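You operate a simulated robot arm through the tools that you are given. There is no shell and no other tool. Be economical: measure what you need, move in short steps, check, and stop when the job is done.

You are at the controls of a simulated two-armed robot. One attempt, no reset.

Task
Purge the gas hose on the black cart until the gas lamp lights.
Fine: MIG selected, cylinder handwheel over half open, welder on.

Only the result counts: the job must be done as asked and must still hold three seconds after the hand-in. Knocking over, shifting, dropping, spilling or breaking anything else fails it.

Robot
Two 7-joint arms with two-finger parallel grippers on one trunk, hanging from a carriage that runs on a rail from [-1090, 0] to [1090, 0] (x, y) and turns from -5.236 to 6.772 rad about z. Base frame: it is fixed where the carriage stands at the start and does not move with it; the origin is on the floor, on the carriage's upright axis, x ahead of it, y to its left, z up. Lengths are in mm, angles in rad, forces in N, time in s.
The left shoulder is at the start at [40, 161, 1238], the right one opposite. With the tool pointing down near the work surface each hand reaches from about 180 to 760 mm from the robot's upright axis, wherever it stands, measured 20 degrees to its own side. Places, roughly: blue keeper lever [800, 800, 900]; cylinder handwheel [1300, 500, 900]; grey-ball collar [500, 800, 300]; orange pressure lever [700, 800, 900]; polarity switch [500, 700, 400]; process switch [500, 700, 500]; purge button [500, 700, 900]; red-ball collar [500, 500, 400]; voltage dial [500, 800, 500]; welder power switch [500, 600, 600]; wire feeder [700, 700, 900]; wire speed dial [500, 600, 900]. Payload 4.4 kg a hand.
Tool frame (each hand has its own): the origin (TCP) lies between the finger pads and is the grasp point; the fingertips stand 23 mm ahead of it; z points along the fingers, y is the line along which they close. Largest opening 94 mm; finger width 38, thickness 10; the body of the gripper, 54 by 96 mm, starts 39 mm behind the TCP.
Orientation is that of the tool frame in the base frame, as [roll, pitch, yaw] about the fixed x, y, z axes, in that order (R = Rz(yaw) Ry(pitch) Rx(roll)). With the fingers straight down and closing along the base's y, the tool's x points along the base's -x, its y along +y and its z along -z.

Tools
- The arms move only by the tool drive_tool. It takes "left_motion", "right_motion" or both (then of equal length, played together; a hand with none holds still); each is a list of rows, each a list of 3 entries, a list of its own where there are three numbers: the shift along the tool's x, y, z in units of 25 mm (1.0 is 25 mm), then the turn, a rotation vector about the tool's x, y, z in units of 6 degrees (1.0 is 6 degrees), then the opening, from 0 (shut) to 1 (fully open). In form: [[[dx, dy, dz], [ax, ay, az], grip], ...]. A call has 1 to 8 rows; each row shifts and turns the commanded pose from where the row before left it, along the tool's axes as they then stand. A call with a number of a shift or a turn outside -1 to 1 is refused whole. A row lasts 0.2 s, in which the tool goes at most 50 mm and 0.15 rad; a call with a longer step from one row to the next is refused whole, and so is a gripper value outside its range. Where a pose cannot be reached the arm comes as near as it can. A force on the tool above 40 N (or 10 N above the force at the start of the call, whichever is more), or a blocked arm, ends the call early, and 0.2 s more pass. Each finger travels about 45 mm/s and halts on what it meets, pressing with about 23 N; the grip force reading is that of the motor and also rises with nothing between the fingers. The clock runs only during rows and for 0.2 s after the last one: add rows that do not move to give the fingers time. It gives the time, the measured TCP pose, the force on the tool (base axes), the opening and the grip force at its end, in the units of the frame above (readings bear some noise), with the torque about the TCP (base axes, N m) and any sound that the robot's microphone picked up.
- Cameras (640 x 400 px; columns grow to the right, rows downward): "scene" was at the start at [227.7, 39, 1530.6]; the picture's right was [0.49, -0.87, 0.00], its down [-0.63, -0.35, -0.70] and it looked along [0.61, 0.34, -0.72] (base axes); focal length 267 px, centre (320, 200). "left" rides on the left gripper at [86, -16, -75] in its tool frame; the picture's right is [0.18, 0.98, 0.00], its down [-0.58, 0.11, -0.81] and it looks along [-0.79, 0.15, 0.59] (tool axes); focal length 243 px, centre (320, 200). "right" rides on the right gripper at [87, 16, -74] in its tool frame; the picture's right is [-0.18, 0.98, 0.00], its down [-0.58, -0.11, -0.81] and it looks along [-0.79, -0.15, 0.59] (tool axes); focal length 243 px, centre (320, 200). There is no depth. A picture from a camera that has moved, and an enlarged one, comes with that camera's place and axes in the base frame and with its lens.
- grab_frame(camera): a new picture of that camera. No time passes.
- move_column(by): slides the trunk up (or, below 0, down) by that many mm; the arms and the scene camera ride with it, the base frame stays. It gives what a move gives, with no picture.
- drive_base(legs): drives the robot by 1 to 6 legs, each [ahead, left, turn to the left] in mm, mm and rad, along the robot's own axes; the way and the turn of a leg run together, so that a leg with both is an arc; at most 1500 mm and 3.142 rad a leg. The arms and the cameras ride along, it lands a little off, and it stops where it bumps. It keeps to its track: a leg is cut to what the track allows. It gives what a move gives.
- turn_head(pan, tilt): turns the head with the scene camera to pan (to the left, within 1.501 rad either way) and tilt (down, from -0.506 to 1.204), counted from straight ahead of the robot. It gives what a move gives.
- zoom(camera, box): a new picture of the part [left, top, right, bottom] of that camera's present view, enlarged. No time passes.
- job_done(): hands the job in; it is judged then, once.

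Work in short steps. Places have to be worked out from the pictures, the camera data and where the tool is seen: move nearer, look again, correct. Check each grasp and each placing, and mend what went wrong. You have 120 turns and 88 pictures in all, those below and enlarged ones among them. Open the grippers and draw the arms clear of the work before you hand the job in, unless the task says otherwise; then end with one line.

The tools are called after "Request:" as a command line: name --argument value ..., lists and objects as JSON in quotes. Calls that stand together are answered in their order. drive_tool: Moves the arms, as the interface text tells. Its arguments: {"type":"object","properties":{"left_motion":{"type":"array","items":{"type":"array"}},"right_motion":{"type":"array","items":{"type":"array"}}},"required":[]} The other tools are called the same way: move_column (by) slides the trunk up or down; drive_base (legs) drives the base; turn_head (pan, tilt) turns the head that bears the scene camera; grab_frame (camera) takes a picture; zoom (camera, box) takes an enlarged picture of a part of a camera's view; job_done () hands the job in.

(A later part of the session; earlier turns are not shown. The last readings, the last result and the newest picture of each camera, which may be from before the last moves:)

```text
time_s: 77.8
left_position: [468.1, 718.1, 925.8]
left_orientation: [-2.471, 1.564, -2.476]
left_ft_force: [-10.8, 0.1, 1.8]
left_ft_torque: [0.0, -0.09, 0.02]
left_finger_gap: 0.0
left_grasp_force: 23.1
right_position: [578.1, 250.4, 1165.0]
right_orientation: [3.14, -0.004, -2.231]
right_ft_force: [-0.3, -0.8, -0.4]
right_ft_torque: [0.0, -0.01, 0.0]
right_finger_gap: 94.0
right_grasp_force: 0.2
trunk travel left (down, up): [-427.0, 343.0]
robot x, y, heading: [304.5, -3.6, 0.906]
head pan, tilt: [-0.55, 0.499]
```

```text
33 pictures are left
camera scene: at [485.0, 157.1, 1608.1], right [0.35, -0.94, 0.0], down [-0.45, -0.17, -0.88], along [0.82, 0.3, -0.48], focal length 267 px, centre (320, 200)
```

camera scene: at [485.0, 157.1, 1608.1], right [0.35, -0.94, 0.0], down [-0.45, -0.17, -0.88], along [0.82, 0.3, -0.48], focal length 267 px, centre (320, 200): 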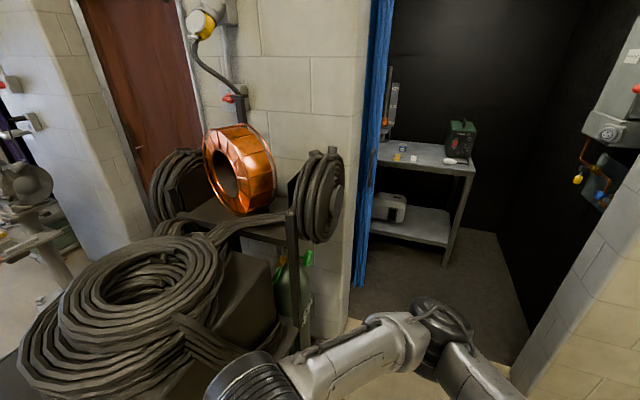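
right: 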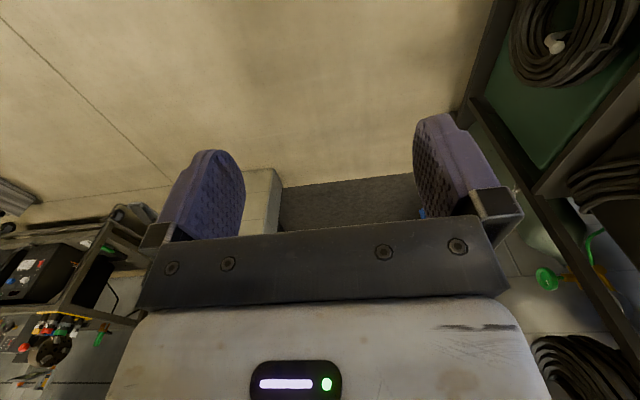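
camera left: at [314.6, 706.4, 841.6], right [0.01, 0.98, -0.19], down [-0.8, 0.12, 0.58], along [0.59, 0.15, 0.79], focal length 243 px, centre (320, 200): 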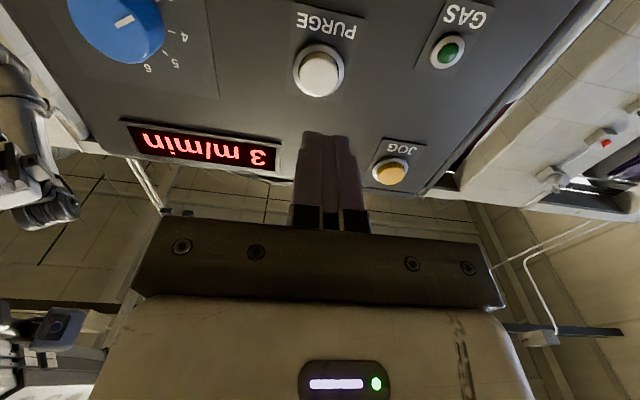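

The lamp stays dark after 8 s with power on and MIG selected, so the cylinder valve is probably shut. The green handwheel is at the cart's rear. I'll withdraw the left hand and fold it back.

Request:
drive_tool --left_motion '[[[0, 0, -1], [0, 0, 0], 0], [[0, 0, -1], [0, 0, 0], 0], [[0, 0, -1], [0, 0, 0], 0], [[0, 0, -1], [0, 0, 0], 0], [[0, 0, 0], [0, 1, 0], 0], [[0, 0, 0], [0, 1, 0], 0], [[0, 0, 0], [0, 1, 0], 0], [[0, 0, 0], [0, 1, 0], 0]]'

Request:
drive_tool --left_motion '[[[0, -0.5, 0], [0, 1, 0], 0], [[0, -0.5, 0], [0, 1, 0], 0], [[0, -0.5, 0], [0, 1, 0], 0], [[0, -0.5, 0], [0, 1, 0], 0], [[0, -0.5, 0], [0, 1, 0], 0], [[0, -1, 0], [0, 1, 0], 0], [[0, -1, 0], [0, 1, 0], 0], [[0, -1, 0], [0, 1, 0], 0]]'

Request:
drive_tool --left_motion '[[[0, -1, -0.5], [-1, 0, 0], 0], [[0, -1, -0.5], [0, 1, 0], 0], [[0, -1, -0.5], [0, 1, 0], 0], [[0, -1, -0.5], [0, 1, 0], 0], [[0, -1, 0], [0, 0, 0], 0], [[0, -1, 0], [0, 0, 0], 0], [[0, -1, 0], [0, 0, 0], 0]]'

```text
time_s: 79.6
left_position: [368.8, 719.2, 927.2]
left_orientation: [-3.132, 1.147, -3.14]
left_ft_force: [-0.4, 0.6, -0.6]
left_ft_torque: [0.0, -0.05, 0.02]
left_finger_gap: 0.3
left_grasp_force: 23.1
right_position: [579.5, 251.7, 1166.4]
right_orientation: [3.139, -0.001, -2.232]
right_ft_force: [-1.2, 0.7, -0.5]
right_ft_torque: [-0.04, -0.01, -0.02]
right_finger_gap: 94.1
right_grasp_force: 0.0
trunk travel left (down, up): [-427.0, 343.0]
robot x, y, heading: [305.9, -2.0, 0.899]
head pan, tilt: [-0.55, 0.499]
```

```text
time_s: 81.4
left_position: [368.2, 581.0, 926.0]
left_orientation: [-3.137, 0.31, 3.135]
left_ft_force: [0.6, 0.4, 0.5]
left_ft_torque: [0.01, 0.0, 0.0]
left_finger_gap: 0.2
left_grasp_force: 23.1
right_position: [578.4, 251.6, 1167.3]
right_orientation: [-3.14, -0.003, -2.233]
right_ft_force: [-0.6, 0.0, 0.4]
right_ft_torque: [0.02, -0.03, 0.01]
right_finger_gap: 94.2
right_grasp_force: 0.0
trunk travel left (down, up): [-427.0, 343.0]
robot x, y, heading: [303.9, 3.8, 0.908]
head pan, tilt: [-0.55, 0.499]
```

```text
time_s: 83.0
left_position: [349.8, 422.2, 930.3]
left_orientation: [3.045, 0.001, -3.116]
left_ft_force: [0.3, -0.1, 0.3]
left_ft_torque: [0.02, -0.01, 0.04]
left_finger_gap: 0.0
left_grasp_force: 22.9
left hand out of reach, approached as far as the arm can: row 5, 6, 7
right_position: [579.5, 250.4, 1166.3]
right_orientation: [-3.141, -0.003, -2.232]
right_ft_force: [-0.5, -1.1, -0.9]
right_ft_torque: [0.0, 0.0, 0.01]
right_finger_gap: 94.0
right_grasp_force: 0.0
trunk travel left (down, up): [-427.0, 343.0]
robot x, y, heading: [305.3, 1.1, 0.904]
head pan, tilt: [-0.55, 0.499]
```

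The left hand is folded in. I'll turn right a bit and slide along the rail towards the cylinder, then look.

Request:
drive_base --legs '[[0, 0, -0.5], [430, -182, 0]]'

Request:
turn_head --pan 0.5 --tilt 0.75

Request:
grab_frame --camera "scene"

Request:
grab_frame --camera "left"

```text
time_s: 87.2
left_position: [1008.9, 349.3, 931.6]
left_orientation: [3.045, -0.001, 2.665]
left_ft_force: [-1.2, -1.0, 0.6]
left_ft_torque: [0.03, 0.02, 0.0]
left_finger_gap: 0.0
left_grasp_force: 22.7
right_position: [1128.2, 90.6, 1165.3]
right_orientation: [3.141, -0.001, -2.731]
right_ft_force: [-0.1, 0.3, -0.2]
right_ft_torque: [-0.07, 0.01, -0.01]
right_finger_gap: 93.8
right_grasp_force: 0.0
trunk travel left (down, up): [-427.0, 343.0]
robot x, y, heading: [765.3, 0.3, 0.407]
head pan, tilt: [-0.55, 0.499]
```

```text
time_s: 88.5
left_position: [1007.3, 348.7, 932.7]
left_orientation: [3.046, 0.0, 2.665]
left_ft_force: [0.1, -0.4, 0.8]
left_ft_torque: [0.0, 0.04, 0.01]
left_finger_gap: 0.0
left_grasp_force: 22.4
right_position: [1125.5, 89.1, 1165.7]
right_orientation: [3.139, -0.002, -2.731]
right_ft_force: [0.7, -0.3, 0.6]
right_ft_torque: [0.0, 0.01, -0.01]
right_finger_gap: 94.2
right_grasp_force: 0.0
trunk travel left (down, up): [-427.0, 343.0]
robot x, y, heading: [765.4, -2.4, 0.399]
head pan, tilt: [0.499, 0.75]
```

```text
32 pictures are left
camera scene: at [960.6, 127.8, 1586.4], right [0.79, -0.62, 0.0], down [-0.42, -0.54, -0.73], along [0.45, 0.57, -0.68], focal length 267 px, centre (320, 200)
```

scene: 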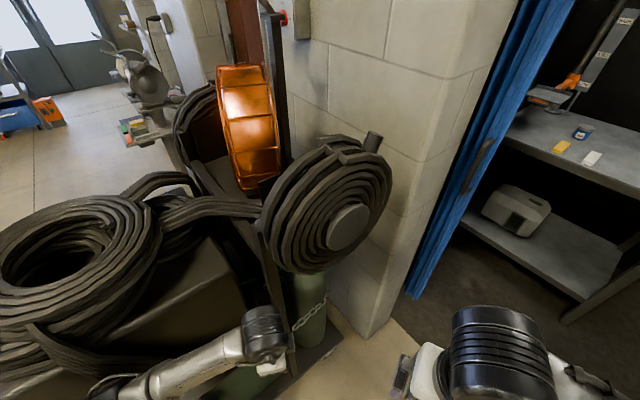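

```text
31 pictures are left
camera left: at [922.0, 368.5, 1004.7], right [0.28, 0.95, 0.09], down [0.53, -0.24, 0.81], along [0.8, -0.18, -0.57], focal length 243 px, centre (320, 200)
```

left: 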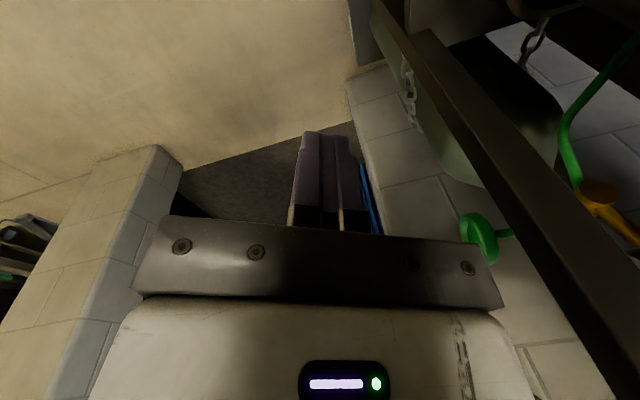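

The green handwheel triangulates to about [1236, 484, 894], with its axis roughly along y, facing me. The right arm suits it, with the tool pointing +y, so I'll turn left to face it and look from the right hand.

Request:
drive_base --legs '[[0, 0, 0.6]]'

Request:
drive_tool --right_motion '[[[0, 0, 1], [0, 0, 0], 1], [[0, 0, 1], [0, 0, 0], 1], [[0, 0, 1], [0, 0, 0], 1], [[0, 0, 1], [0, 0, 0], 1], [[0, 0, 1], [0, 0, 0], 1], [[0, 0, 1], [0, 0, 0], 1]]'

Request:
grab_frame --camera "right"

```text
time_s: 90.5
left_position: [766.6, 425.8, 931.0]
left_orientation: [3.045, 0.001, -3.01]
left_ft_force: [0.5, -0.1, -0.4]
left_ft_torque: [-0.03, 0.0, -0.01]
left_finger_gap: 0.1
left_grasp_force: 23.1
right_position: [1010.5, 279.8, 1166.1]
right_orientation: [3.141, -0.002, -2.125]
right_ft_force: [-0.3, -0.2, 0.3]
right_ft_torque: [-0.02, 0.02, -0.01]
right_finger_gap: 94.0
right_grasp_force: 0.1
trunk travel left (down, up): [-427.0, 343.0]
robot x, y, heading: [766.1, 0.5, 1.01]
head pan, tilt: [0.499, 0.75]
```

```text
time_s: 91.9
left_position: [764.7, 424.9, 930.7]
left_orientation: [3.046, 0.002, -3.011]
left_ft_force: [-0.1, 0.2, 0.0]
left_ft_torque: [0.02, 0.0, -0.04]
left_finger_gap: 0.0
left_grasp_force: 22.7
right_position: [1010.5, 277.4, 1015.5]
right_orientation: [3.141, -0.001, -2.127]
right_ft_force: [0.4, 0.4, -0.5]
right_ft_torque: [-0.01, 0.03, -0.03]
right_finger_gap: 94.3
right_grasp_force: 0.1
trunk travel left (down, up): [-427.0, 343.0]
robot x, y, heading: [766.2, 1.4, 1.01]
head pan, tilt: [0.499, 0.75]
```

```text
30 pictures are left
camera right: at [950.6, 213.3, 1090.5], right [-0.74, 0.67, 0.0], down [0.4, 0.44, 0.8], along [0.54, 0.59, -0.59], focal length 243 px, centre (320, 200)
```

right: 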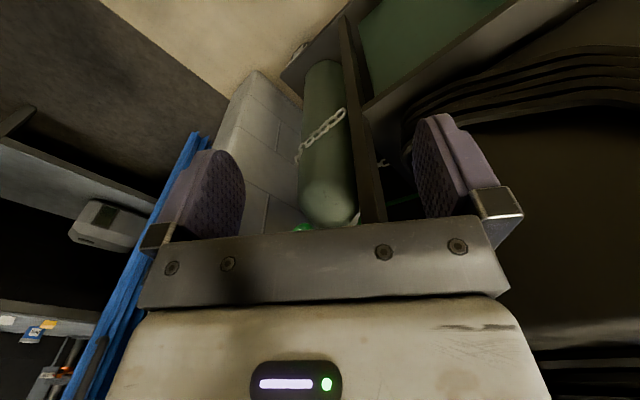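

The cylinder is just beyond the post, with the wheel hidden behind my gripper. I'll lower the hand and tilt it up for a level view.

Request:
drive_tool --right_motion '[[[0, 0, 1], [0, -1, 0], 1], [[0, 0, 1], [0, -1, 0], 1], [[0, 0, 1], [0, -1, 0], 1], [[0, 0, 1], [0, -1, 0], 1], [[0, 0, 0.5], [0, -1, 0], 1], [[0, 0, 0], [0, -1, 0], 1]]'

Request:
grab_frame --camera "right"

```text
time_s: 93.3
left_position: [765.0, 425.3, 930.7]
left_orientation: [3.047, -0.001, -3.011]
left_ft_force: [-0.4, -0.1, -0.8]
left_ft_torque: [0.02, 0.01, 0.0]
left_finger_gap: 0.0
left_grasp_force: 22.9
right_position: [1021.4, 296.2, 904.1]
right_orientation: [3.142, 0.625, -2.126]
right_ft_force: [-0.2, -1.1, -0.4]
right_ft_torque: [0.01, -0.01, -0.05]
right_finger_gap: 93.8
right_grasp_force: 0.1
trunk travel left (down, up): [-427.0, 343.0]
robot x, y, heading: [766.1, -2.0, 1.01]
head pan, tilt: [0.499, 0.75]
```

```text
29 pictures are left
camera right: at [946.7, 207.3, 915.9], right [-0.76, 0.64, 0.11], down [0.09, -0.06, 0.99], along [0.65, 0.76, -0.01], focal length 243 px, centre (320, 200)
```

right: 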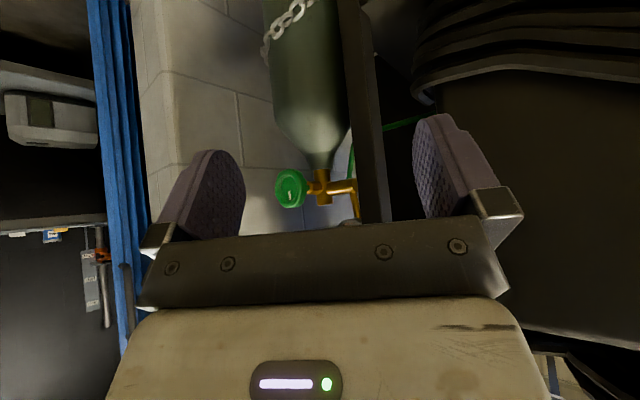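

Request:
zoom --camera "right" --box '[240, 110, 400, 230]'

```text
3.33 times, centred on (320, 170) of right
camera zoom: at [946.7, 207.3, 915.9], right [-0.76, 0.64, 0.11], down [0.09, -0.06, 0.99], along [0.65, 0.76, -0.01], focal length 809 px, centre (320, 300)
```

zoom: 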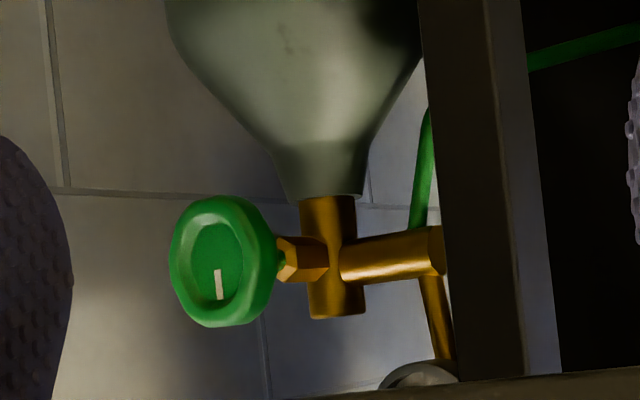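

The wheel faces along -y, is about 63 mm across, and is centred near [1237, 478, 890], with the post to its left and the coil above z 950. I'll level the right hand while moving it right, staying well in front of the wheel.

Request:
drive_tool --right_motion '[[[-0.57, -0.8, 0.41], [0, -1, 0], 1], [[-0.52, -0.8, 0.47], [0, -1, 0], 1], [[-0.47, -0.8, 0.52], [0, -1, 0], 1], [[-0.41, -0.8, 0.57], [0, -1, 0], 1], [[-0.35, -0.8, 0.61], [0, -1, 0], 1], [[-0.28, -0.8, 0.64], [0, -1, 0], 1], [[0, 0, 0], [0, -1, 0], 1], [[0, 0, 0], [0, -1, 0], 1]]'

Request:
drive_tool --right_motion '[[[0, 0, 0], [0, -1, 0], 1], [[0, -0.4, 0], [-1, 0, 0], 1], [[0, -0.4, 0], [-1, 0, 0], 1], [[0, -0.4, 0], [-1, 0, 0], 1], [[0, -0.4, 0], [-1, 0, 0], 1], [[0, -0.4, 0], [-1, 0, 0], 1]]'

Request:
grab_frame --camera "right"

Request:
grab_frame --camera "scene"

```text
time_s: 95.1
left_position: [764.4, 424.6, 930.6]
left_orientation: [3.046, 0.0, -3.011]
left_ft_force: [-0.6, 0.8, -0.5]
left_ft_torque: [0.03, 0.0, -0.01]
left_finger_gap: 0.2
left_grasp_force: 23.2
right_position: [1177.7, 322.3, 904.3]
right_orientation: [3.14, 1.465, -2.126]
right_ft_force: [-1.6, 0.2, 0.0]
right_ft_torque: [0.03, -0.01, -0.03]
right_finger_gap: 94.2
right_grasp_force: 0.0
trunk travel left (down, up): [-427.0, 343.0]
robot x, y, heading: [765.0, 1.3, 1.009]
head pan, tilt: [0.499, 0.75]
```

```text
time_s: 96.5
left_position: [766.6, 425.2, 931.4]
left_orientation: [3.047, 0.003, -3.013]
left_ft_force: [-1.2, 0.5, -0.6]
left_ft_torque: [0.01, 0.04, -0.02]
left_finger_gap: 0.1
left_grasp_force: 22.9
right_position: [1227.0, 306.7, 905.5]
right_orientation: [2.43, 1.569, -2.311]
right_ft_force: [-0.3, -1.1, 0.1]
right_ft_torque: [0.03, 0.04, 0.0]
right_finger_gap: 94.3
right_grasp_force: 0.0
trunk travel left (down, up): [-427.0, 343.0]
robot x, y, heading: [763.9, -0.5, 1.01]
head pan, tilt: [0.499, 0.75]
```

```text
27 pictures are left
camera right: at [1207.6, 231.5, 819.7], right [-0.98, 0.03, 0.19], down [0.09, -0.81, 0.58], along [0.17, 0.59, 0.79], focal length 243 px, centre (320, 200)
```

right: 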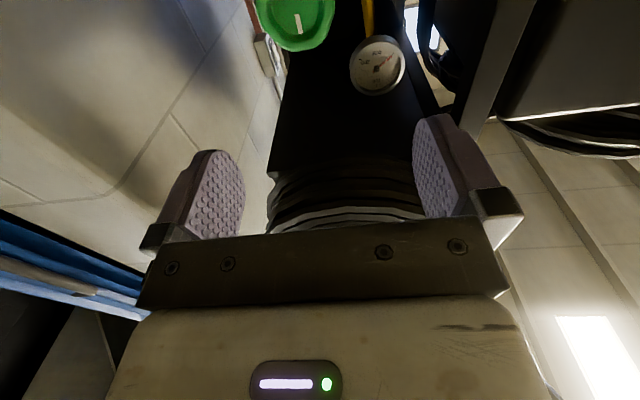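

```text
26 pictures are left
camera scene: at [852.8, 218.0, 1586.4], right [1.0, -0.06, 0.0], down [-0.04, -0.68, -0.73], along [0.05, 0.73, -0.68], focal length 267 px, centre (320, 200)
```

scene: 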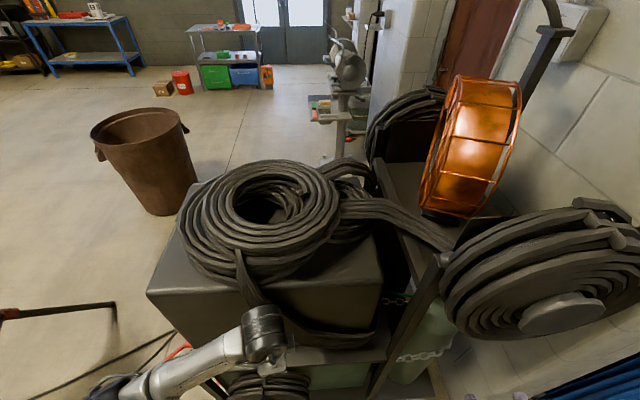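

The hand faces the wheel now and the coil is well above. Three rays agree on the wheel front centre at about [1251, 488, 888]. I'll look at the gauge and wheel, align the axis, and advance part way.

Request:
drive_tool --right_motion '[[[0.7, -0.96, 0], [0, 0, 0], 1], [[0, 0, 0.9], [0, 0, 0], 1], [[0, 0, 0.9], [0, 0, 0], 1], [[0, 0, 0.9], [0, 0, 0], 1]]'

Request:
grab_frame --camera "right"

```text
time_s: 97.5
left_position: [766.3, 425.3, 931.0]
left_orientation: [3.046, -0.001, -3.011]
left_ft_force: [-0.7, 0.7, 0.3]
left_ft_torque: [0.01, 0.0, 0.03]
left_finger_gap: 0.1
left_grasp_force: 23.0
right_position: [1252.6, 374.2, 888.6]
right_orientation: [2.083, 1.568, -2.66]
right_ft_force: [0.5, 0.5, -1.3]
right_ft_torque: [0.02, -0.02, -0.02]
right_finger_gap: 93.8
right_grasp_force: 0.1
trunk travel left (down, up): [-427.0, 343.0]
robot x, y, heading: [760.9, -2.5, 1.001]
head pan, tilt: [0.499, 0.75]
```

```text
25 pictures are left
camera right: at [1232.8, 299.4, 802.4], right [-0.98, 0.03, 0.19], down [0.08, -0.81, 0.58], along [0.17, 0.59, 0.79], focal length 243 px, centre (320, 200)
```

right: 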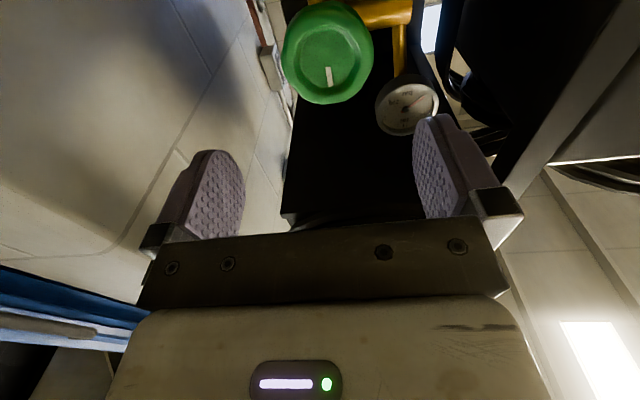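

The wheel is within about 5 mm of the tool axis. I'll nudge the alignment, pre-roll the hand +42° clockwise, and check before going on.

Request:
drive_tool --right_motion '[[[0.16, 0.16, 0], [0, 0, 0], 0.85], [[0, 0, 0], [0, 0, 1], 0.85], [[0, 0, 0], [0, 0, 1], 0.85], [[0, 0, 0], [0, 0, 1], 0.85], [[0, 0, 0], [0, 0, 1], 0.85], [[0, 0, 0], [0, 0, 1], 0.85], [[0, 0, 0], [0, 0, 1], 0.85], [[0, 0, 0], [0, 0, 1], 0.85]]'

Request:
drive_tool --right_motion '[[[0, 0, 0.9], [0, 0, 0], 0.85], [[0, 0, 0.9], [0, 0, 0], 0.85], [[0, 0, 0.5], [0, 0, 0], 0.85]]'

Request:
grab_frame --camera "right"

```text
time_s: 99.3
left_position: [766.5, 425.3, 931.4]
left_orientation: [3.045, -0.001, -3.01]
left_ft_force: [0.4, 0.2, -0.4]
left_ft_torque: [-0.01, 0.0, -0.04]
left_finger_gap: 0.0
left_grasp_force: 22.9
right_position: [1246.7, 373.6, 885.2]
right_orientation: [1.575, 0.834, 3.113]
right_ft_force: [0.4, -0.1, -0.1]
right_ft_torque: [0.01, -0.04, -0.01]
right_finger_gap: 79.8
right_grasp_force: 0.1
trunk travel left (down, up): [-427.0, 343.0]
robot x, y, heading: [763.6, 0.6, 1.013]
head pan, tilt: [0.499, 0.75]
```

```text
time_s: 100.1
left_position: [765.6, 425.5, 930.9]
left_orientation: [3.045, -0.001, -3.01]
left_ft_force: [0.8, 0.4, 0.8]
left_ft_torque: [-0.03, -0.01, -0.02]
left_finger_gap: 0.1
left_grasp_force: 23.1
right_position: [1249.2, 431.3, 883.7]
right_orientation: [1.571, 0.835, 3.112]
right_ft_force: [0.2, 0.4, -0.1]
right_ft_torque: [0.02, 0.02, 0.01]
right_finger_gap: 79.9
right_grasp_force: 0.1
trunk travel left (down, up): [-427.0, 343.0]
robot x, y, heading: [765.6, 2.2, 1.011]
head pan, tilt: [0.499, 0.75]
```

```text
24 pictures are left
camera right: at [1175.8, 357.7, 831.4], right [-0.6, 0.02, 0.8], down [0.45, -0.82, 0.36], along [0.66, 0.57, 0.49], focal length 243 px, centre (320, 200)
```

right: 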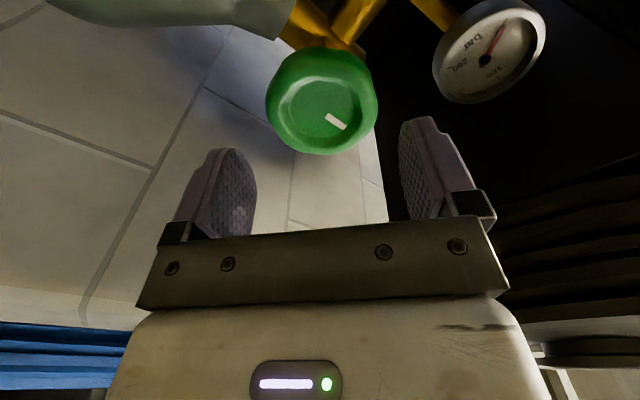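

The wheel is centred between the fingers. I'll advance 56 mm so the pads reach the rim.

Request:
drive_tool --right_motion '[[[0, 0, 0.8], [0, 0, 0], 0.85], [[0, 0, 0.8], [0, 0, 0], 0.85], [[0, 0, 0.64], [0, 0, 0], 0.85]]'

Request:
grab_frame --camera "right"

```text
time_s: 100.9
left_position: [766.0, 425.4, 931.7]
left_orientation: [3.045, -0.001, -3.01]
left_ft_force: [0.1, 1.3, 0.8]
left_ft_torque: [-0.01, -0.01, 0.02]
left_finger_gap: 0.1
left_grasp_force: 23.3
right_position: [1251.4, 488.0, 885.1]
right_orientation: [1.572, 0.835, 3.113]
right_ft_force: [0.6, 0.3, -0.1]
right_ft_torque: [-0.02, 0.03, -0.03]
right_finger_gap: 79.9
right_grasp_force: 0.1
trunk travel left (down, up): [-427.0, 343.0]
robot x, y, heading: [764.6, -0.1, 1.009]
head pan, tilt: [0.499, 0.75]
```

```text
23 pictures are left
camera right: at [1177.5, 414.3, 831.7], right [-0.6, 0.02, 0.8], down [0.45, -0.82, 0.36], along [0.66, 0.57, 0.49], focal length 243 px, centre (320, 200)
```

right: 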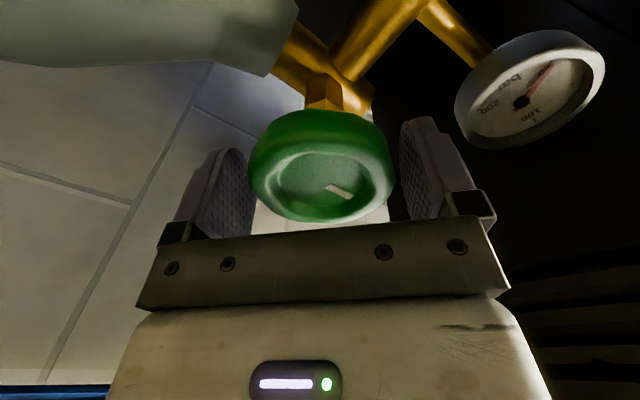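

The wheel sits between the pads. Closing now.

Request:
drive_tool --right_motion '[[[0, 0, 0], [0, 0, 0], 0.5], [[0, 0, 0], [0, 0, 0], 0.5], [[0, 0, 0], [0, 0, 0], 0.5]]'

```text
time_s: 101.7
left_position: [765.6, 425.1, 931.0]
left_orientation: [3.046, -0.001, -3.011]
left_ft_force: [0.4, 0.0, 0.5]
left_ft_torque: [0.0, 0.02, -0.03]
left_finger_gap: 0.0
left_grasp_force: 23.1
right_position: [1250.2, 486.1, 883.6]
right_orientation: [1.571, 0.837, 3.111]
right_ft_force: [-4.7, -5.3, 7.9]
right_ft_torque: [0.84, -0.01, 0.85]
right_finger_gap: 68.1
right_grasp_force: 45.3
trunk travel left (down, up): [-427.0, 343.0]
robot x, y, heading: [763.3, -0.7, 1.012]
head pan, tilt: [0.499, 0.75]
```

The wheel is gripped at 68 mm with modest side force. I'll turn it counter-clockwise (-az).

Request:
drive_tool --right_motion '[[[0, 0, 0], [0, 0, -1], 0.5], [[0, 0, 0], [0, 0, -1], 0.5], [[0, 0, 0], [0, 0, -1], 0.5], [[0, 0, 0], [0, 0, -1], 0.5]]'

Request:
grab_frame --camera "right"

```text
time_s: 102.7
left_position: [766.6, 424.4, 931.4]
left_orientation: [3.044, -0.002, -3.011]
left_ft_force: [-0.4, 0.4, 0.2]
left_ft_torque: [0.01, -0.03, 0.02]
left_finger_gap: 0.1
left_grasp_force: 22.8
right_position: [1249.5, 486.1, 884.0]
right_orientation: [1.568, 1.256, 3.111]
right_ft_force: [-9.9, -9.8, 17.3]
right_ft_torque: [1.21, 0.0, 0.94]
right_finger_gap: 68.2
right_grasp_force: 45.1
trunk travel left (down, up): [-427.0, 343.0]
robot x, y, heading: [765.1, -1.8, 1.014]
head pan, tilt: [0.499, 0.75]
```

```text
22 pictures are left
camera right: at [1204.6, 412.4, 807.6], right [-0.88, 0.03, 0.48], down [0.26, -0.81, 0.52], along [0.4, 0.58, 0.71], focal length 243 px, centre (320, 200)
```

right: 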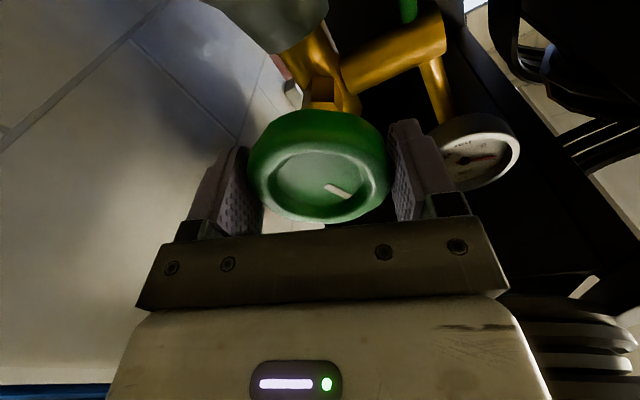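

The mark stays fixed in the gripper view, so the wheel is turning with the hand, and easily. I'll continue.

Request:
drive_tool --right_motion '[[[0, 0, 0], [0, 0, -1], 0.5], [[0, 0, 0], [0, 0, -1], 0.5], [[0, 0, 0], [0, 0, -1], 0.5], [[0, 0, 0], [0, 0, -1], 0.5], [[0, 0, 0], [0, 0, -1], 0.5], [[0, 0, 0], [0, 0, -1], 0.5], [[0, 0, 0], [0, 0, -1], 0.5], [[0, 0, 0], [0, 0, -1], 0.5]]'

Request:
drive_tool --right_motion '[[[0, 0, 0], [0, 0, -1], 0.5], [[0, 0, 0], [0, 0, -1], 0.5], [[0, 0, 0], [0, 0, -1], 0.5]]'

Request:
grab_frame --camera "right"

```text
time_s: 104.5
left_position: [766.6, 424.8, 931.4]
left_orientation: [3.045, -0.001, -3.012]
left_ft_force: [0.6, 0.2, 0.8]
left_ft_torque: [-0.04, 0.01, 0.01]
left_finger_gap: 0.0
left_grasp_force: 22.8
right_position: [1250.5, 487.4, 884.0]
right_orientation: [-1.572, 1.048, -0.029]
right_ft_force: [-8.3, -9.1, 20.8]
right_ft_torque: [0.42, -0.01, 0.73]
right_finger_gap: 67.8
right_grasp_force: 45.1
trunk travel left (down, up): [-427.0, 343.0]
robot x, y, heading: [765.0, 0.7, 1.008]
head pan, tilt: [0.499, 0.75]
```

```text
time_s: 105.3
left_position: [765.8, 424.8, 930.0]
left_orientation: [3.046, 0.0, -3.011]
left_ft_force: [0.0, 0.4, -0.7]
left_ft_torque: [0.01, 0.0, -0.03]
left_finger_gap: 0.0
left_grasp_force: 22.8
right_position: [1251.7, 486.8, 884.6]
right_orientation: [-1.57, 0.733, -0.032]
right_ft_force: [-8.3, -6.8, 19.3]
right_ft_torque: [0.42, -0.02, 0.73]
right_finger_gap: 67.8
right_grasp_force: 44.9
trunk travel left (down, up): [-427.0, 343.0]
robot x, y, heading: [765.1, -1.7, 1.012]
head pan, tilt: [0.499, 0.75]
```

```text
21 pictures are left
camera right: at [1301.1, 409.8, 814.4], right [-0.79, 0.02, -0.61], down [-0.38, -0.79, 0.47], along [-0.47, 0.61, 0.64], focal length 243 px, centre (320, 200)
```

right: 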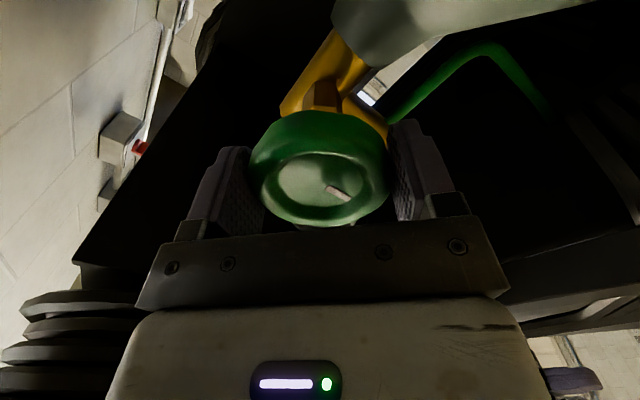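

90° turned so far with no resistance. I'll continue as far as is comfortable.

Request:
drive_tool --right_motion '[[[0, 0, 0], [0, 0, -1], 0.5], [[0, 0, 0], [0, 0, -1], 0.5], [[0, 0, 0], [0, 0, -1], 0.5], [[0, 0, 0], [0, 0, -1], 0.5], [[0, 0, 0], [0, 0, -1], 0.5], [[0, 0, 0], [0, 0, -1], 0.5]]'

```text
time_s: 106.7
left_position: [765.7, 424.6, 931.0]
left_orientation: [3.045, 0.001, -3.012]
left_ft_force: [-0.1, 0.5, -0.9]
left_ft_torque: [0.02, -0.03, 0.01]
left_finger_gap: 0.0
left_grasp_force: 23.3
right_position: [1252.6, 487.3, 884.9]
right_orientation: [-1.571, 0.105, -0.031]
right_ft_force: [-5.7, -8.2, 20.2]
right_ft_torque: [0.77, 0.05, 0.2]
right_finger_gap: 67.4
right_grasp_force: 44.5
trunk travel left (down, up): [-427.0, 343.0]
robot x, y, heading: [767.4, 0.1, 1.017]
head pan, tilt: [0.499, 0.75]
```

126° turned. I'll release, roll back +126° with the fingers loose around the rim, and regrip.

Request:
drive_tool --right_motion '[[[0, 0, 0], [0, 0, 0], 0.87], [[0, 0, 0], [0, 0, 0], 0.87], [[0, 0, 0], [0, 0, 1], 0.87], [[0, 0, 0], [0, 0, 1], 0.87], [[0, 0, 0], [0, 0, 1], 0.87], [[0, 0, 0], [0, 0, 1], 0.87], [[0, 0, 0], [0, 0, 1], 0.87], [[0, 0, 0], [0, 0, 1], 0.87]]'

Request:
drive_tool --right_motion '[[[0, 0, 0], [0, 0, 1], 0.87], [[0, 0, 0], [0, 0, 1], 0.87], [[0, 0, 0], [0, 0, 1], 0.87], [[0, 0, 0], [0, 0, 1], 0.87], [[0, 0, 0], [0, 0, 1], 0.87], [[0, 0, 0], [0, 0, 1], 0.87], [[0, 0, 0], [0, 0, 1], 0.87], [[0, 0, 0], [0, 0, 1], 0.87]]'

Request:
drive_tool --right_motion '[[[0, 0, 0], [0, 0, 1], 0.87], [[0, 0, 0], [0, 0, 1], 0.87], [[0, 0, 0], [0, 0, 1], 0.87], [[0, 0, 0], [0, 0, 1], 0.87], [[0, 0, 0], [0, 0, 1], 0.87], [[0, 0, 0], [0, 0, 1], 0.87], [[0, 0, 0], [0, 0, 1], 0.87], [[0, 0, 0], [0, 0, 0], 0.87]]'

Request:
grab_frame --camera "right"

```text
time_s: 108.5
left_position: [765.9, 425.4, 931.8]
left_orientation: [3.047, 0.001, -3.01]
left_ft_force: [-0.6, 1.0, -0.3]
left_ft_torque: [0.0, -0.02, 0.02]
left_finger_gap: 0.0
left_grasp_force: 23.0
right_position: [1250.9, 487.0, 883.8]
right_orientation: [-1.574, 0.738, -0.034]
right_ft_force: [-0.7, 0.0, 0.2]
right_ft_torque: [0.0, -0.01, -0.01]
right_finger_gap: 81.6
right_grasp_force: 0.1
trunk travel left (down, up): [-427.0, 343.0]
robot x, y, heading: [764.8, -0.3, 1.011]
head pan, tilt: [0.499, 0.75]
```

```text
time_s: 110.3
left_position: [764.9, 425.0, 931.0]
left_orientation: [3.045, 0.0, -3.012]
left_ft_force: [-0.6, -1.0, -0.8]
left_ft_torque: [0.01, 0.0, 0.0]
left_finger_gap: 0.1
left_grasp_force: 23.1
right_position: [1251.9, 487.4, 883.7]
right_orientation: [2.095, 1.567, -2.648]
right_ft_force: [-0.1, -0.1, -0.5]
right_ft_torque: [-0.04, 0.04, -0.02]
right_finger_gap: 81.7
right_grasp_force: 0.0
trunk travel left (down, up): [-427.0, 343.0]
robot x, y, heading: [765.7, -1.2, 1.008]
head pan, tilt: [0.499, 0.75]
```

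```text
time_s: 112.1
left_position: [765.6, 424.8, 930.5]
left_orientation: [3.047, 0.001, -3.01]
left_ft_force: [-0.3, 0.2, -0.3]
left_ft_torque: [0.0, 0.02, 0.0]
left_finger_gap: 0.0
left_grasp_force: 23.2
right_position: [1251.6, 487.4, 884.5]
right_orientation: [1.572, 0.834, 3.115]
right_ft_force: [0.5, 0.1, -0.1]
right_ft_torque: [0.0, 0.02, 0.02]
right_finger_gap: 82.0
right_grasp_force: 0.1
trunk travel left (down, up): [-427.0, 343.0]
robot x, y, heading: [761.1, 2.9, 1.01]
head pan, tilt: [0.499, 0.75]
```

```text
20 pictures are left
camera right: at [1177.8, 413.2, 831.0], right [-0.6, 0.02, 0.8], down [0.45, -0.82, 0.36], along [0.66, 0.57, 0.49], focal length 243 px, centre (320, 200)
```

right: 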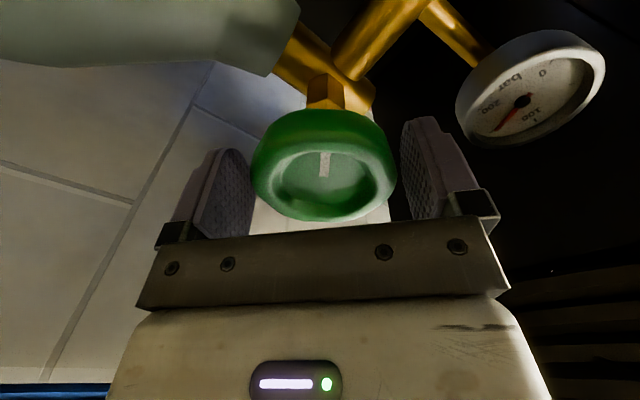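

The gauge needle has gone from 0 to about 150 bar, so the valve was shut and is now opening. I'll grip and turn again to get well past half open.

Request:
drive_tool --right_motion '[[[0, 0, 0], [0, 0, 0], 0.5], [[0, 0, 0], [0, 0, 0], 0.5], [[0, 0, 0], [0, 0, 0], 0.5], [[0, 0, 0], [0, 0, -1], 0.5], [[0, 0, 0], [0, 0, -1], 0.5], [[0, 0, 0], [0, 0, -1], 0.5], [[0, 0, 0], [0, 0, -1], 0.5], [[0, 0, 0], [0, 0, -1], 0.5]]'

Request:
drive_tool --right_motion '[[[0, 0, 0], [0, 0, -1], 0.5], [[0, 0, 0], [0, 0, -1], 0.5], [[0, 0, 0], [0, 0, -1], 0.5], [[0, 0, 0], [0, 0, -1], 0.5], [[0, 0, 0], [0, 0, -1], 0.5], [[0, 0, 0], [0, 0, -1], 0.5], [[0, 0, 0], [0, 0, -1], 0.5], [[0, 0, 0], [0, 0, -1], 0.5]]'

Request:
drive_tool --right_motion '[[[0, 0, 0], [0, 0, -1], 0.5], [[0, 0, 0], [0, 0, -1], 0.5], [[0, 0, 0], [0, 0, -1], 0.5], [[0, 0, 0], [0, 0, -1], 0.5], [[0, 0, 0], [0, 0, -1], 0.5], [[0, 0, 0], [0, 0, -1], 0.5], [[0, 0, 0], [0, 0, -1], 0.5], [[0, 0, 0], [0, 0, -1], 0.5]]'

Request:
grab_frame --camera "right"

```text
time_s: 113.9
left_position: [766.0, 425.5, 930.9]
left_orientation: [3.047, -0.001, -3.013]
left_ft_force: [0.5, -0.2, 0.6]
left_ft_torque: [0.01, 0.03, 0.0]
left_finger_gap: 0.1
left_grasp_force: 22.9
right_position: [1249.9, 486.9, 885.6]
right_orientation: [1.57, 1.363, 3.112]
right_ft_force: [-8.5, -6.4, 16.8]
right_ft_torque: [0.83, -0.01, 0.87]
right_finger_gap: 66.9
right_grasp_force: 45.1
trunk travel left (down, up): [-427.0, 343.0]
robot x, y, heading: [763.1, 0.1, 1.007]
head pan, tilt: [0.499, 0.75]
```

```text
time_s: 115.7
left_position: [767.0, 425.5, 930.9]
left_orientation: [3.045, 0.001, -3.013]
left_ft_force: [0.0, -0.2, 0.3]
left_ft_torque: [0.01, 0.0, 0.01]
left_finger_gap: 0.2
left_grasp_force: 23.0
right_position: [1249.9, 486.5, 882.5]
right_orientation: [-1.577, 0.946, -0.035]
right_ft_force: [1.7, 1.9, -1.1]
right_ft_torque: [-0.25, 1.8, 0.75]
right_finger_gap: 66.6
right_grasp_force: 44.9
trunk travel left (down, up): [-427.0, 343.0]
robot x, y, heading: [768.8, 0.2, 1.008]
head pan, tilt: [0.499, 0.75]
```

```text
time_s: 117.5
left_position: [766.1, 425.4, 930.7]
left_orientation: [3.045, -0.002, -3.011]
left_ft_force: [-0.7, 0.2, -0.7]
left_ft_torque: [0.01, 0.02, 0.02]
left_finger_gap: 0.0
left_grasp_force: 23.0
right_position: [1250.9, 487.0, 884.5]
right_orientation: [-1.573, 0.108, -0.03]
right_ft_force: [1.8, -0.1, 4.0]
right_ft_torque: [-0.25, 1.89, -0.08]
right_finger_gap: 67.3
right_grasp_force: 45.1
trunk travel left (down, up): [-427.0, 343.0]
robot x, y, heading: [763.8, -1.1, 1.012]
head pan, tilt: [0.499, 0.75]
```

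```text
19 pictures are left
camera right: at [1332.6, 408.7, 859.7], right [-0.29, 0.01, -0.96], down [-0.59, -0.79, 0.17], along [-0.75, 0.62, 0.23], focal length 243 px, centre (320, 200)
```

right: 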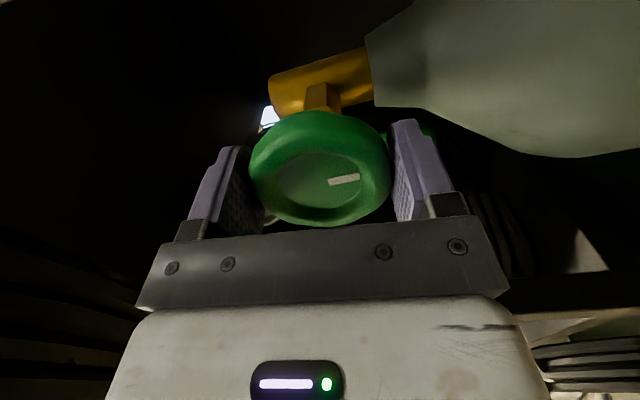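

The torque rose to 1.8 N m and the fingers slipped on the rim, so the valve has reached its open stop. I'll release, roll back to upright, and withdraw.

Request:
drive_tool --right_motion '[[[0, 0, 0], [0, 0, 0], 0.9], [[0, 0, 0], [0, 0, 0], 0.9], [[0, 0, -1], [0, 0, 0], 0.9], [[0, 0, -1], [0, 0, 0], 0.9], [[0, 0, -1], [0, 0, 1], 0.9], [[0, 0, -1], [0, 0, 1], 0.9], [[0, 0, -1], [0, 0, 1], 0.9], [[0, 0, -1], [0, 0, 1], 0.9]]'

Request:
drive_tool --right_motion '[[[0, 0, 0], [0, 0, 1], 0.9], [[0, 0, 0], [0, 0, 1], 0.9], [[0, 0, 0], [0, 0, 1], 0.9], [[0, 0, 0], [0, 0, 1], 0.9], [[0, 0, 0], [0, 0, 1], 0.9], [[0, 0, 0], [0, 0, 1], 0.9], [[0, 0, 0], [0, 0, 1], 0.9], [[0, 0, 0], [0, 0, 1], 0.9]]'

Request:
grab_frame --camera "right"

```text
time_s: 119.3
left_position: [765.9, 424.6, 931.2]
left_orientation: [3.048, 0.0, -3.011]
left_ft_force: [-0.1, -0.8, 0.6]
left_ft_torque: [-0.01, -0.01, 0.01]
left_finger_gap: 0.0
left_grasp_force: 23.2
right_position: [1246.0, 335.6, 885.4]
right_orientation: [-1.572, 0.528, -0.032]
right_ft_force: [0.5, -0.1, 0.4]
right_ft_torque: [-0.03, 0.0, 0.03]
right_finger_gap: 84.6
right_grasp_force: 0.1
trunk travel left (down, up): [-427.0, 343.0]
robot x, y, heading: [764.7, -2.5, 1.01]
head pan, tilt: [0.499, 0.75]
```

```text
time_s: 121.1
left_position: [765.3, 425.3, 931.0]
left_orientation: [3.044, -0.001, -3.011]
left_ft_force: [-0.5, 0.0, -0.5]
left_ft_torque: [-0.03, 0.03, 0.03]
left_finger_gap: 0.0
left_grasp_force: 23.4
right_position: [1246.0, 337.1, 884.1]
right_orientation: [-1.577, 1.365, -0.037]
right_ft_force: [-0.5, 0.1, -0.1]
right_ft_torque: [0.02, 0.01, 0.01]
right_finger_gap: 84.7
right_grasp_force: 0.1
trunk travel left (down, up): [-427.0, 343.0]
robot x, y, heading: [767.0, -2.0, 1.009]
head pan, tilt: [0.499, 0.75]
```

```text
18 pictures are left
camera right: at [1245.1, 261.4, 796.8], right [-1.0, 0.03, -0.02], down [-0.04, -0.8, 0.59], along [0.0, 0.59, 0.81], focal length 243 px, centre (320, 200)
```

right: 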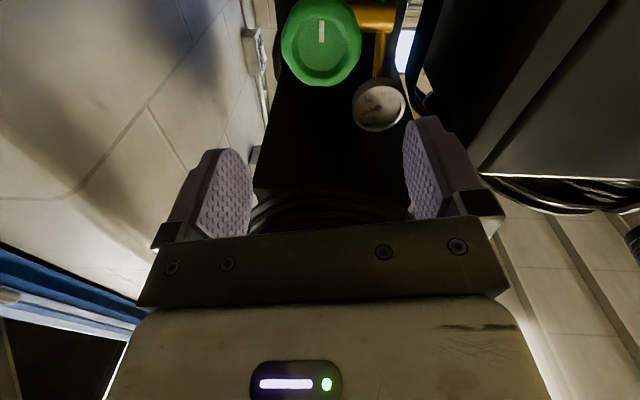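

The mark has turned 180° and the gauge reads high, so the valve is fully open. I'll fold the right hand back the way it came.

Request:
drive_tool --right_motion '[[[0, 0, 0], [0, 0, 1], 0.9], [[0, 0, 0], [0, 0, 1], 0.9], [[0, 0.6, -0.6], [1, 0, 0], 0.9], [[0, 0.6, -0.2], [1, 0, 0], 0.9], [[0, 0.6, 0], [1, 0, 0], 0.9], [[0, 0.6, 0], [1, 0, 0], 0.9], [[0, 0.6, 0], [1, 0, 0], 0.9], [[0, 0.6, 0], [0, 1, 0], 0.9]]'

Request:
drive_tool --right_motion '[[[0.2, 0.8, -0.64], [0, 1, 0], 1], [[0.28, 0.8, -0.64], [0, 1, 0], 1], [[0.35, 0.8, -0.61], [0, 1, 0], 1], [[0.41, 0.8, -0.57], [0, 1, 0], 1], [[0.47, 0.8, -0.52], [0, 1, 0], 1], [[0.52, 0.8, -0.47], [0, 1, 0], 1], [[0.57, 0.5, -0.41], [0, 1, 0], 1], [[0, 0, 0], [0, 1, 0], 1]]'

Request:
drive_tool --right_motion '[[[0, 0, -1], [0, 1, 0], 1], [[0, 0, -1], [0, 1, 0], 1], [[0, 0, -1], [0, 1, 0], 1], [[0, 0, -1], [0, 1, 0], 1], [[0, 0, -1], [0, 1, 0], 1], [[0, 0, -1], [0, 0, 0], 1], [[0, 0, -1], [0, 0, 0], 1], [[0, 0, -1], [0, 0, 0], 1]]'

```text
time_s: 122.9
left_position: [766.1, 425.7, 929.9]
left_orientation: [3.044, 0.002, -3.011]
left_ft_force: [-1.2, -1.0, 0.4]
left_ft_torque: [0.05, 0.02, -0.01]
left_finger_gap: 0.0
left_grasp_force: 23.4
right_position: [1159.6, 343.2, 884.7]
right_orientation: [3.14, 1.462, -2.128]
right_ft_force: [0.3, 0.0, -0.1]
right_ft_torque: [0.01, -0.01, 0.02]
right_finger_gap: 84.5
right_grasp_force: 0.0
trunk travel left (down, up): [-427.0, 343.0]
robot x, y, heading: [764.6, 0.5, 1.011]
head pan, tilt: [0.499, 0.75]
```

```text
time_s: 123.8
left_position: [766.3, 425.7, 932.1]
left_orientation: [3.046, -0.001, -3.012]
left_ft_force: [0.0, 0.5, -0.7]
left_ft_torque: [0.02, -0.02, 0.0]
left_finger_gap: 0.3
left_grasp_force: 22.6
right_position: [1134.1, 303.1, 862.9]
right_orientation: [-2.721, 1.134, -1.703]
right_ft_force: [-0.4, 0.3, 0.6]
right_ft_torque: [0.0, -0.01, 0.0]
right_finger_gap: 94.1
right_grasp_force: 0.0
trunk travel left (down, up): [-427.0, 343.0]
robot x, y, heading: [769.1, 2.3, 1.009]
head pan, tilt: [0.499, 0.75]
stopped in row 4 (right hand): the arm was blocked; the commanded pose is now the measured one
```

```text
time_s: 125.0
left_position: [766.6, 425.3, 931.2]
left_orientation: [3.044, 0.001, -3.011]
left_ft_force: [0.8, 0.0, 0.1]
left_ft_torque: [0.02, -0.04, 0.0]
left_finger_gap: 0.0
left_grasp_force: 22.7
right_position: [1114.3, 207.2, 923.3]
right_orientation: [-2.729, 0.643, -1.785]
right_ft_force: [0.6, -0.5, 0.2]
right_ft_torque: [-0.02, 0.02, 0.0]
right_finger_gap: 94.3
right_grasp_force: 0.1
trunk travel left (down, up): [-427.0, 343.0]
robot x, y, heading: [766.6, -4.5, 1.013]
head pan, tilt: [0.499, 0.75]
stopped in row 5 (right hand): the arm was blocked; the commanded pose is now the measured one
```

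The right arm reports blocked, probably against its own body or a joint limit. I'll look.

Request:
turn_head --pan -0.5 --tilt 1.0

Request:
grab_frame --camera "scene"

```text
time_s: 126.2
left_position: [766.1, 425.7, 931.3]
left_orientation: [3.045, 0.0, -3.012]
left_ft_force: [0.4, 0.4, -0.2]
left_ft_torque: [0.02, 0.02, 0.03]
left_finger_gap: 0.0
left_grasp_force: 22.9
right_position: [1112.4, 207.4, 923.9]
right_orientation: [-2.727, 0.643, -1.787]
right_ft_force: [-0.6, -0.3, 0.3]
right_ft_torque: [-0.01, 0.02, 0.01]
right_finger_gap: 93.9
right_grasp_force: 0.0
trunk travel left (down, up): [-427.0, 343.0]
robot x, y, heading: [766.1, 0.6, 1.013]
head pan, tilt: [-0.499, 1.0]
```

```text
17 pictures are left
camera scene: at [907.8, 169.5, 1567.3], right [0.49, -0.87, 0.0], down [-0.73, -0.41, -0.54], along [0.47, 0.27, -0.84], focal length 267 px, centre (320, 200)
```

scene: 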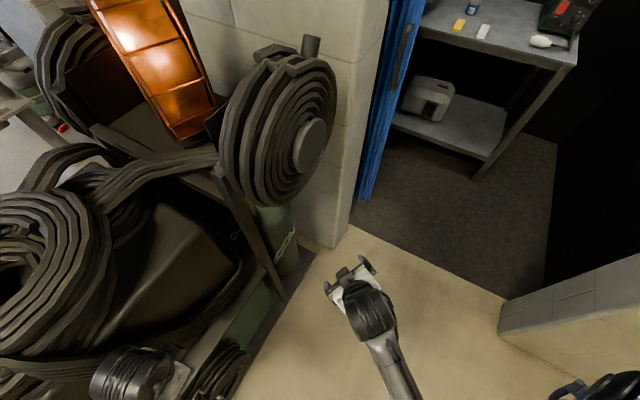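

The right hand hangs in free space, so it was most likely a joint limit or the elbow, and its pose is fine for travel. I'll drive back to the front with the left hand swung in from the cart.

Request:
drive_base --legs '[[-64, 102, -0.4], [-280, 195, 0], [0, 0, 0.29]]'

Request:
turn_head --pan 0.4 --tilt 0.8

Request:
grab_frame --camera "scene"

```text
time_s: 130.6
left_position: [353.1, 423.2, 931.2]
left_orientation: [3.046, 0.0, -3.125]
left_ft_force: [0.3, -0.4, 0.1]
left_ft_torque: [-0.04, 0.0, -0.02]
left_finger_gap: 0.0
left_grasp_force: 23.0
right_position: [674.3, 167.5, 922.0]
right_orientation: [-2.729, 0.644, -1.896]
right_ft_force: [0.2, 0.0, 0.4]
right_ft_torque: [0.01, 0.01, -0.01]
right_finger_gap: 94.1
right_grasp_force: 0.1
trunk travel left (down, up): [-427.0, 343.0]
robot x, y, heading: [306.5, -0.8, 0.897]
head pan, tilt: [-0.499, 1.0]
```

```text
time_s: 131.8
left_position: [353.9, 422.9, 931.3]
left_orientation: [3.047, -0.001, -3.124]
left_ft_force: [0.6, 0.3, -0.6]
left_ft_torque: [0.02, -0.01, 0.01]
left_finger_gap: 0.0
left_grasp_force: 22.6
right_position: [676.3, 166.6, 922.7]
right_orientation: [-2.727, 0.641, -1.898]
right_ft_force: [0.3, 1.1, 0.7]
right_ft_torque: [-0.01, -0.03, -0.02]
right_finger_gap: 94.1
right_grasp_force: 0.1
trunk travel left (down, up): [-427.0, 343.0]
robot x, y, heading: [307.1, -1.2, 0.9]
head pan, tilt: [0.4, 0.799]
```

```text
16 pictures are left
camera scene: at [423.9, 202.6, 1582.4], right [0.96, -0.27, 0.0], down [-0.19, -0.69, -0.7], along [0.19, 0.67, -0.72], focal length 267 px, centre (320, 200)
```

scene: 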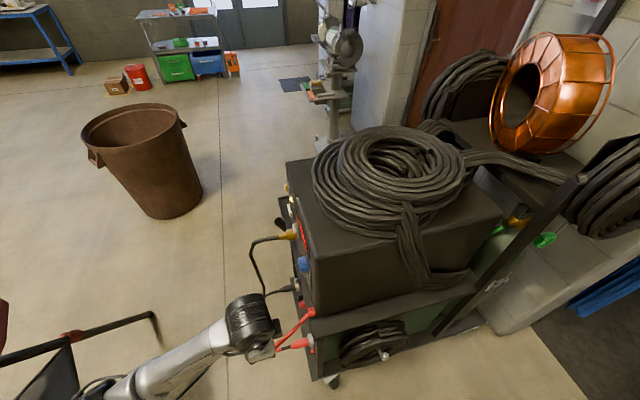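

Everything looks in place. I'll bring the left hand back to the pre-press pose by reversing the fold.

Request:
drive_tool --left_motion '[[[0, 1, 0], [0, 0, 0], 0], [[0, 1, 0], [0, 0, 0], 0], [[0, 1, 0], [0, 0, 0], 0], [[0, 1, 0], [0, -1, 0], 0], [[0, 1, 0], [0, -1, 0], 0], [[0, 1, 0], [0, -1, 0], 0], [[0, 0.3, 0], [1, 0, 0], 0]]'

Request:
drive_tool --left_motion '[[[0, 0.7, 0], [0, -1, 0], 0], [[0, 0.7, 0], [0, -1, 0], 0], [[0, 0.7, 0], [0, -1, 0], 0], [[0, 0.7, 0], [0, -1, 0], 0], [[0, 0.7, 0], [0, -1, 0], 0], [[0, 0.7, 0], [0, -1, 0], 0], [[0, 0.7, 0], [0, -1, 0], 0], [[0, 0.6, 0], [0, -1, 0], 0]]'

Request:
drive_tool --left_motion '[[[0, 0, 0], [0, -1, 0], 0], [[0, 0, 0], [0, -1, 0], 0], [[0, 0, 0], [0, -1, 0], 0], [[0, 0, 0], [0, -1, 0], 0]]'

Request:
grab_frame --camera "left"

```text
time_s: 133.4
left_position: [351.4, 581.1, 946.0]
left_orientation: [-3.138, 0.313, 3.128]
left_ft_force: [0.4, 0.4, 0.5]
left_ft_torque: [0.0, 0.03, 0.0]
left_finger_gap: 0.1
left_grasp_force: 23.3
right_position: [675.5, 168.4, 922.7]
right_orientation: [-2.728, 0.642, -1.898]
right_ft_force: [0.3, -0.3, -0.7]
right_ft_torque: [0.03, -0.01, 0.02]
right_finger_gap: 94.0
right_grasp_force: 0.0
trunk travel left (down, up): [-427.0, 343.0]
robot x, y, heading: [307.4, -1.5, 0.895]
head pan, tilt: [0.4, 0.799]
```

```text
time_s: 135.2
left_position: [352.8, 716.6, 945.5]
left_orientation: [-3.135, 1.152, 3.136]
left_ft_force: [0.0, 0.7, -0.4]
left_ft_torque: [-0.01, 0.02, 0.04]
left_finger_gap: 0.0
left_grasp_force: 23.3
right_position: [674.9, 166.1, 922.3]
right_orientation: [-2.727, 0.641, -1.898]
right_ft_force: [-0.1, -0.2, 0.6]
right_ft_torque: [0.02, 0.01, 0.02]
right_finger_gap: 94.0
right_grasp_force: 0.1
trunk travel left (down, up): [-427.0, 343.0]
robot x, y, heading: [309.2, 1.7, 0.901]
head pan, tilt: [0.4, 0.799]
```

```text
time_s: 136.2
left_position: [354.8, 716.6, 945.7]
left_orientation: [-1.479, 1.568, -1.491]
left_ft_force: [-0.4, -0.5, -0.2]
left_ft_torque: [-0.03, -0.01, 0.01]
left_finger_gap: 0.0
left_grasp_force: 23.7
right_position: [674.7, 167.3, 922.5]
right_orientation: [-2.728, 0.643, -1.897]
right_ft_force: [-0.6, -0.5, 1.2]
right_ft_torque: [-0.01, 0.0, -0.01]
right_finger_gap: 94.1
right_grasp_force: 0.0
trunk travel left (down, up): [-427.0, 343.0]
robot x, y, heading: [304.8, -0.6, 0.9]
head pan, tilt: [0.4, 0.799]
```

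```text
15 pictures are left
camera left: at [280.0, 702.1, 860.3], right [0.01, 0.98, -0.19], down [-0.8, 0.12, 0.58], along [0.59, 0.14, 0.79], focal length 243 px, centre (320, 200)
```

left: 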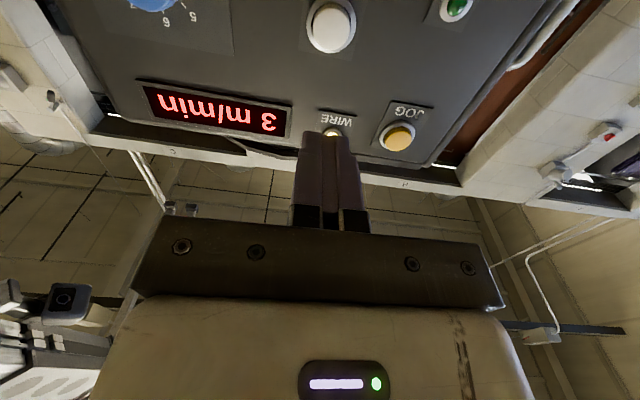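

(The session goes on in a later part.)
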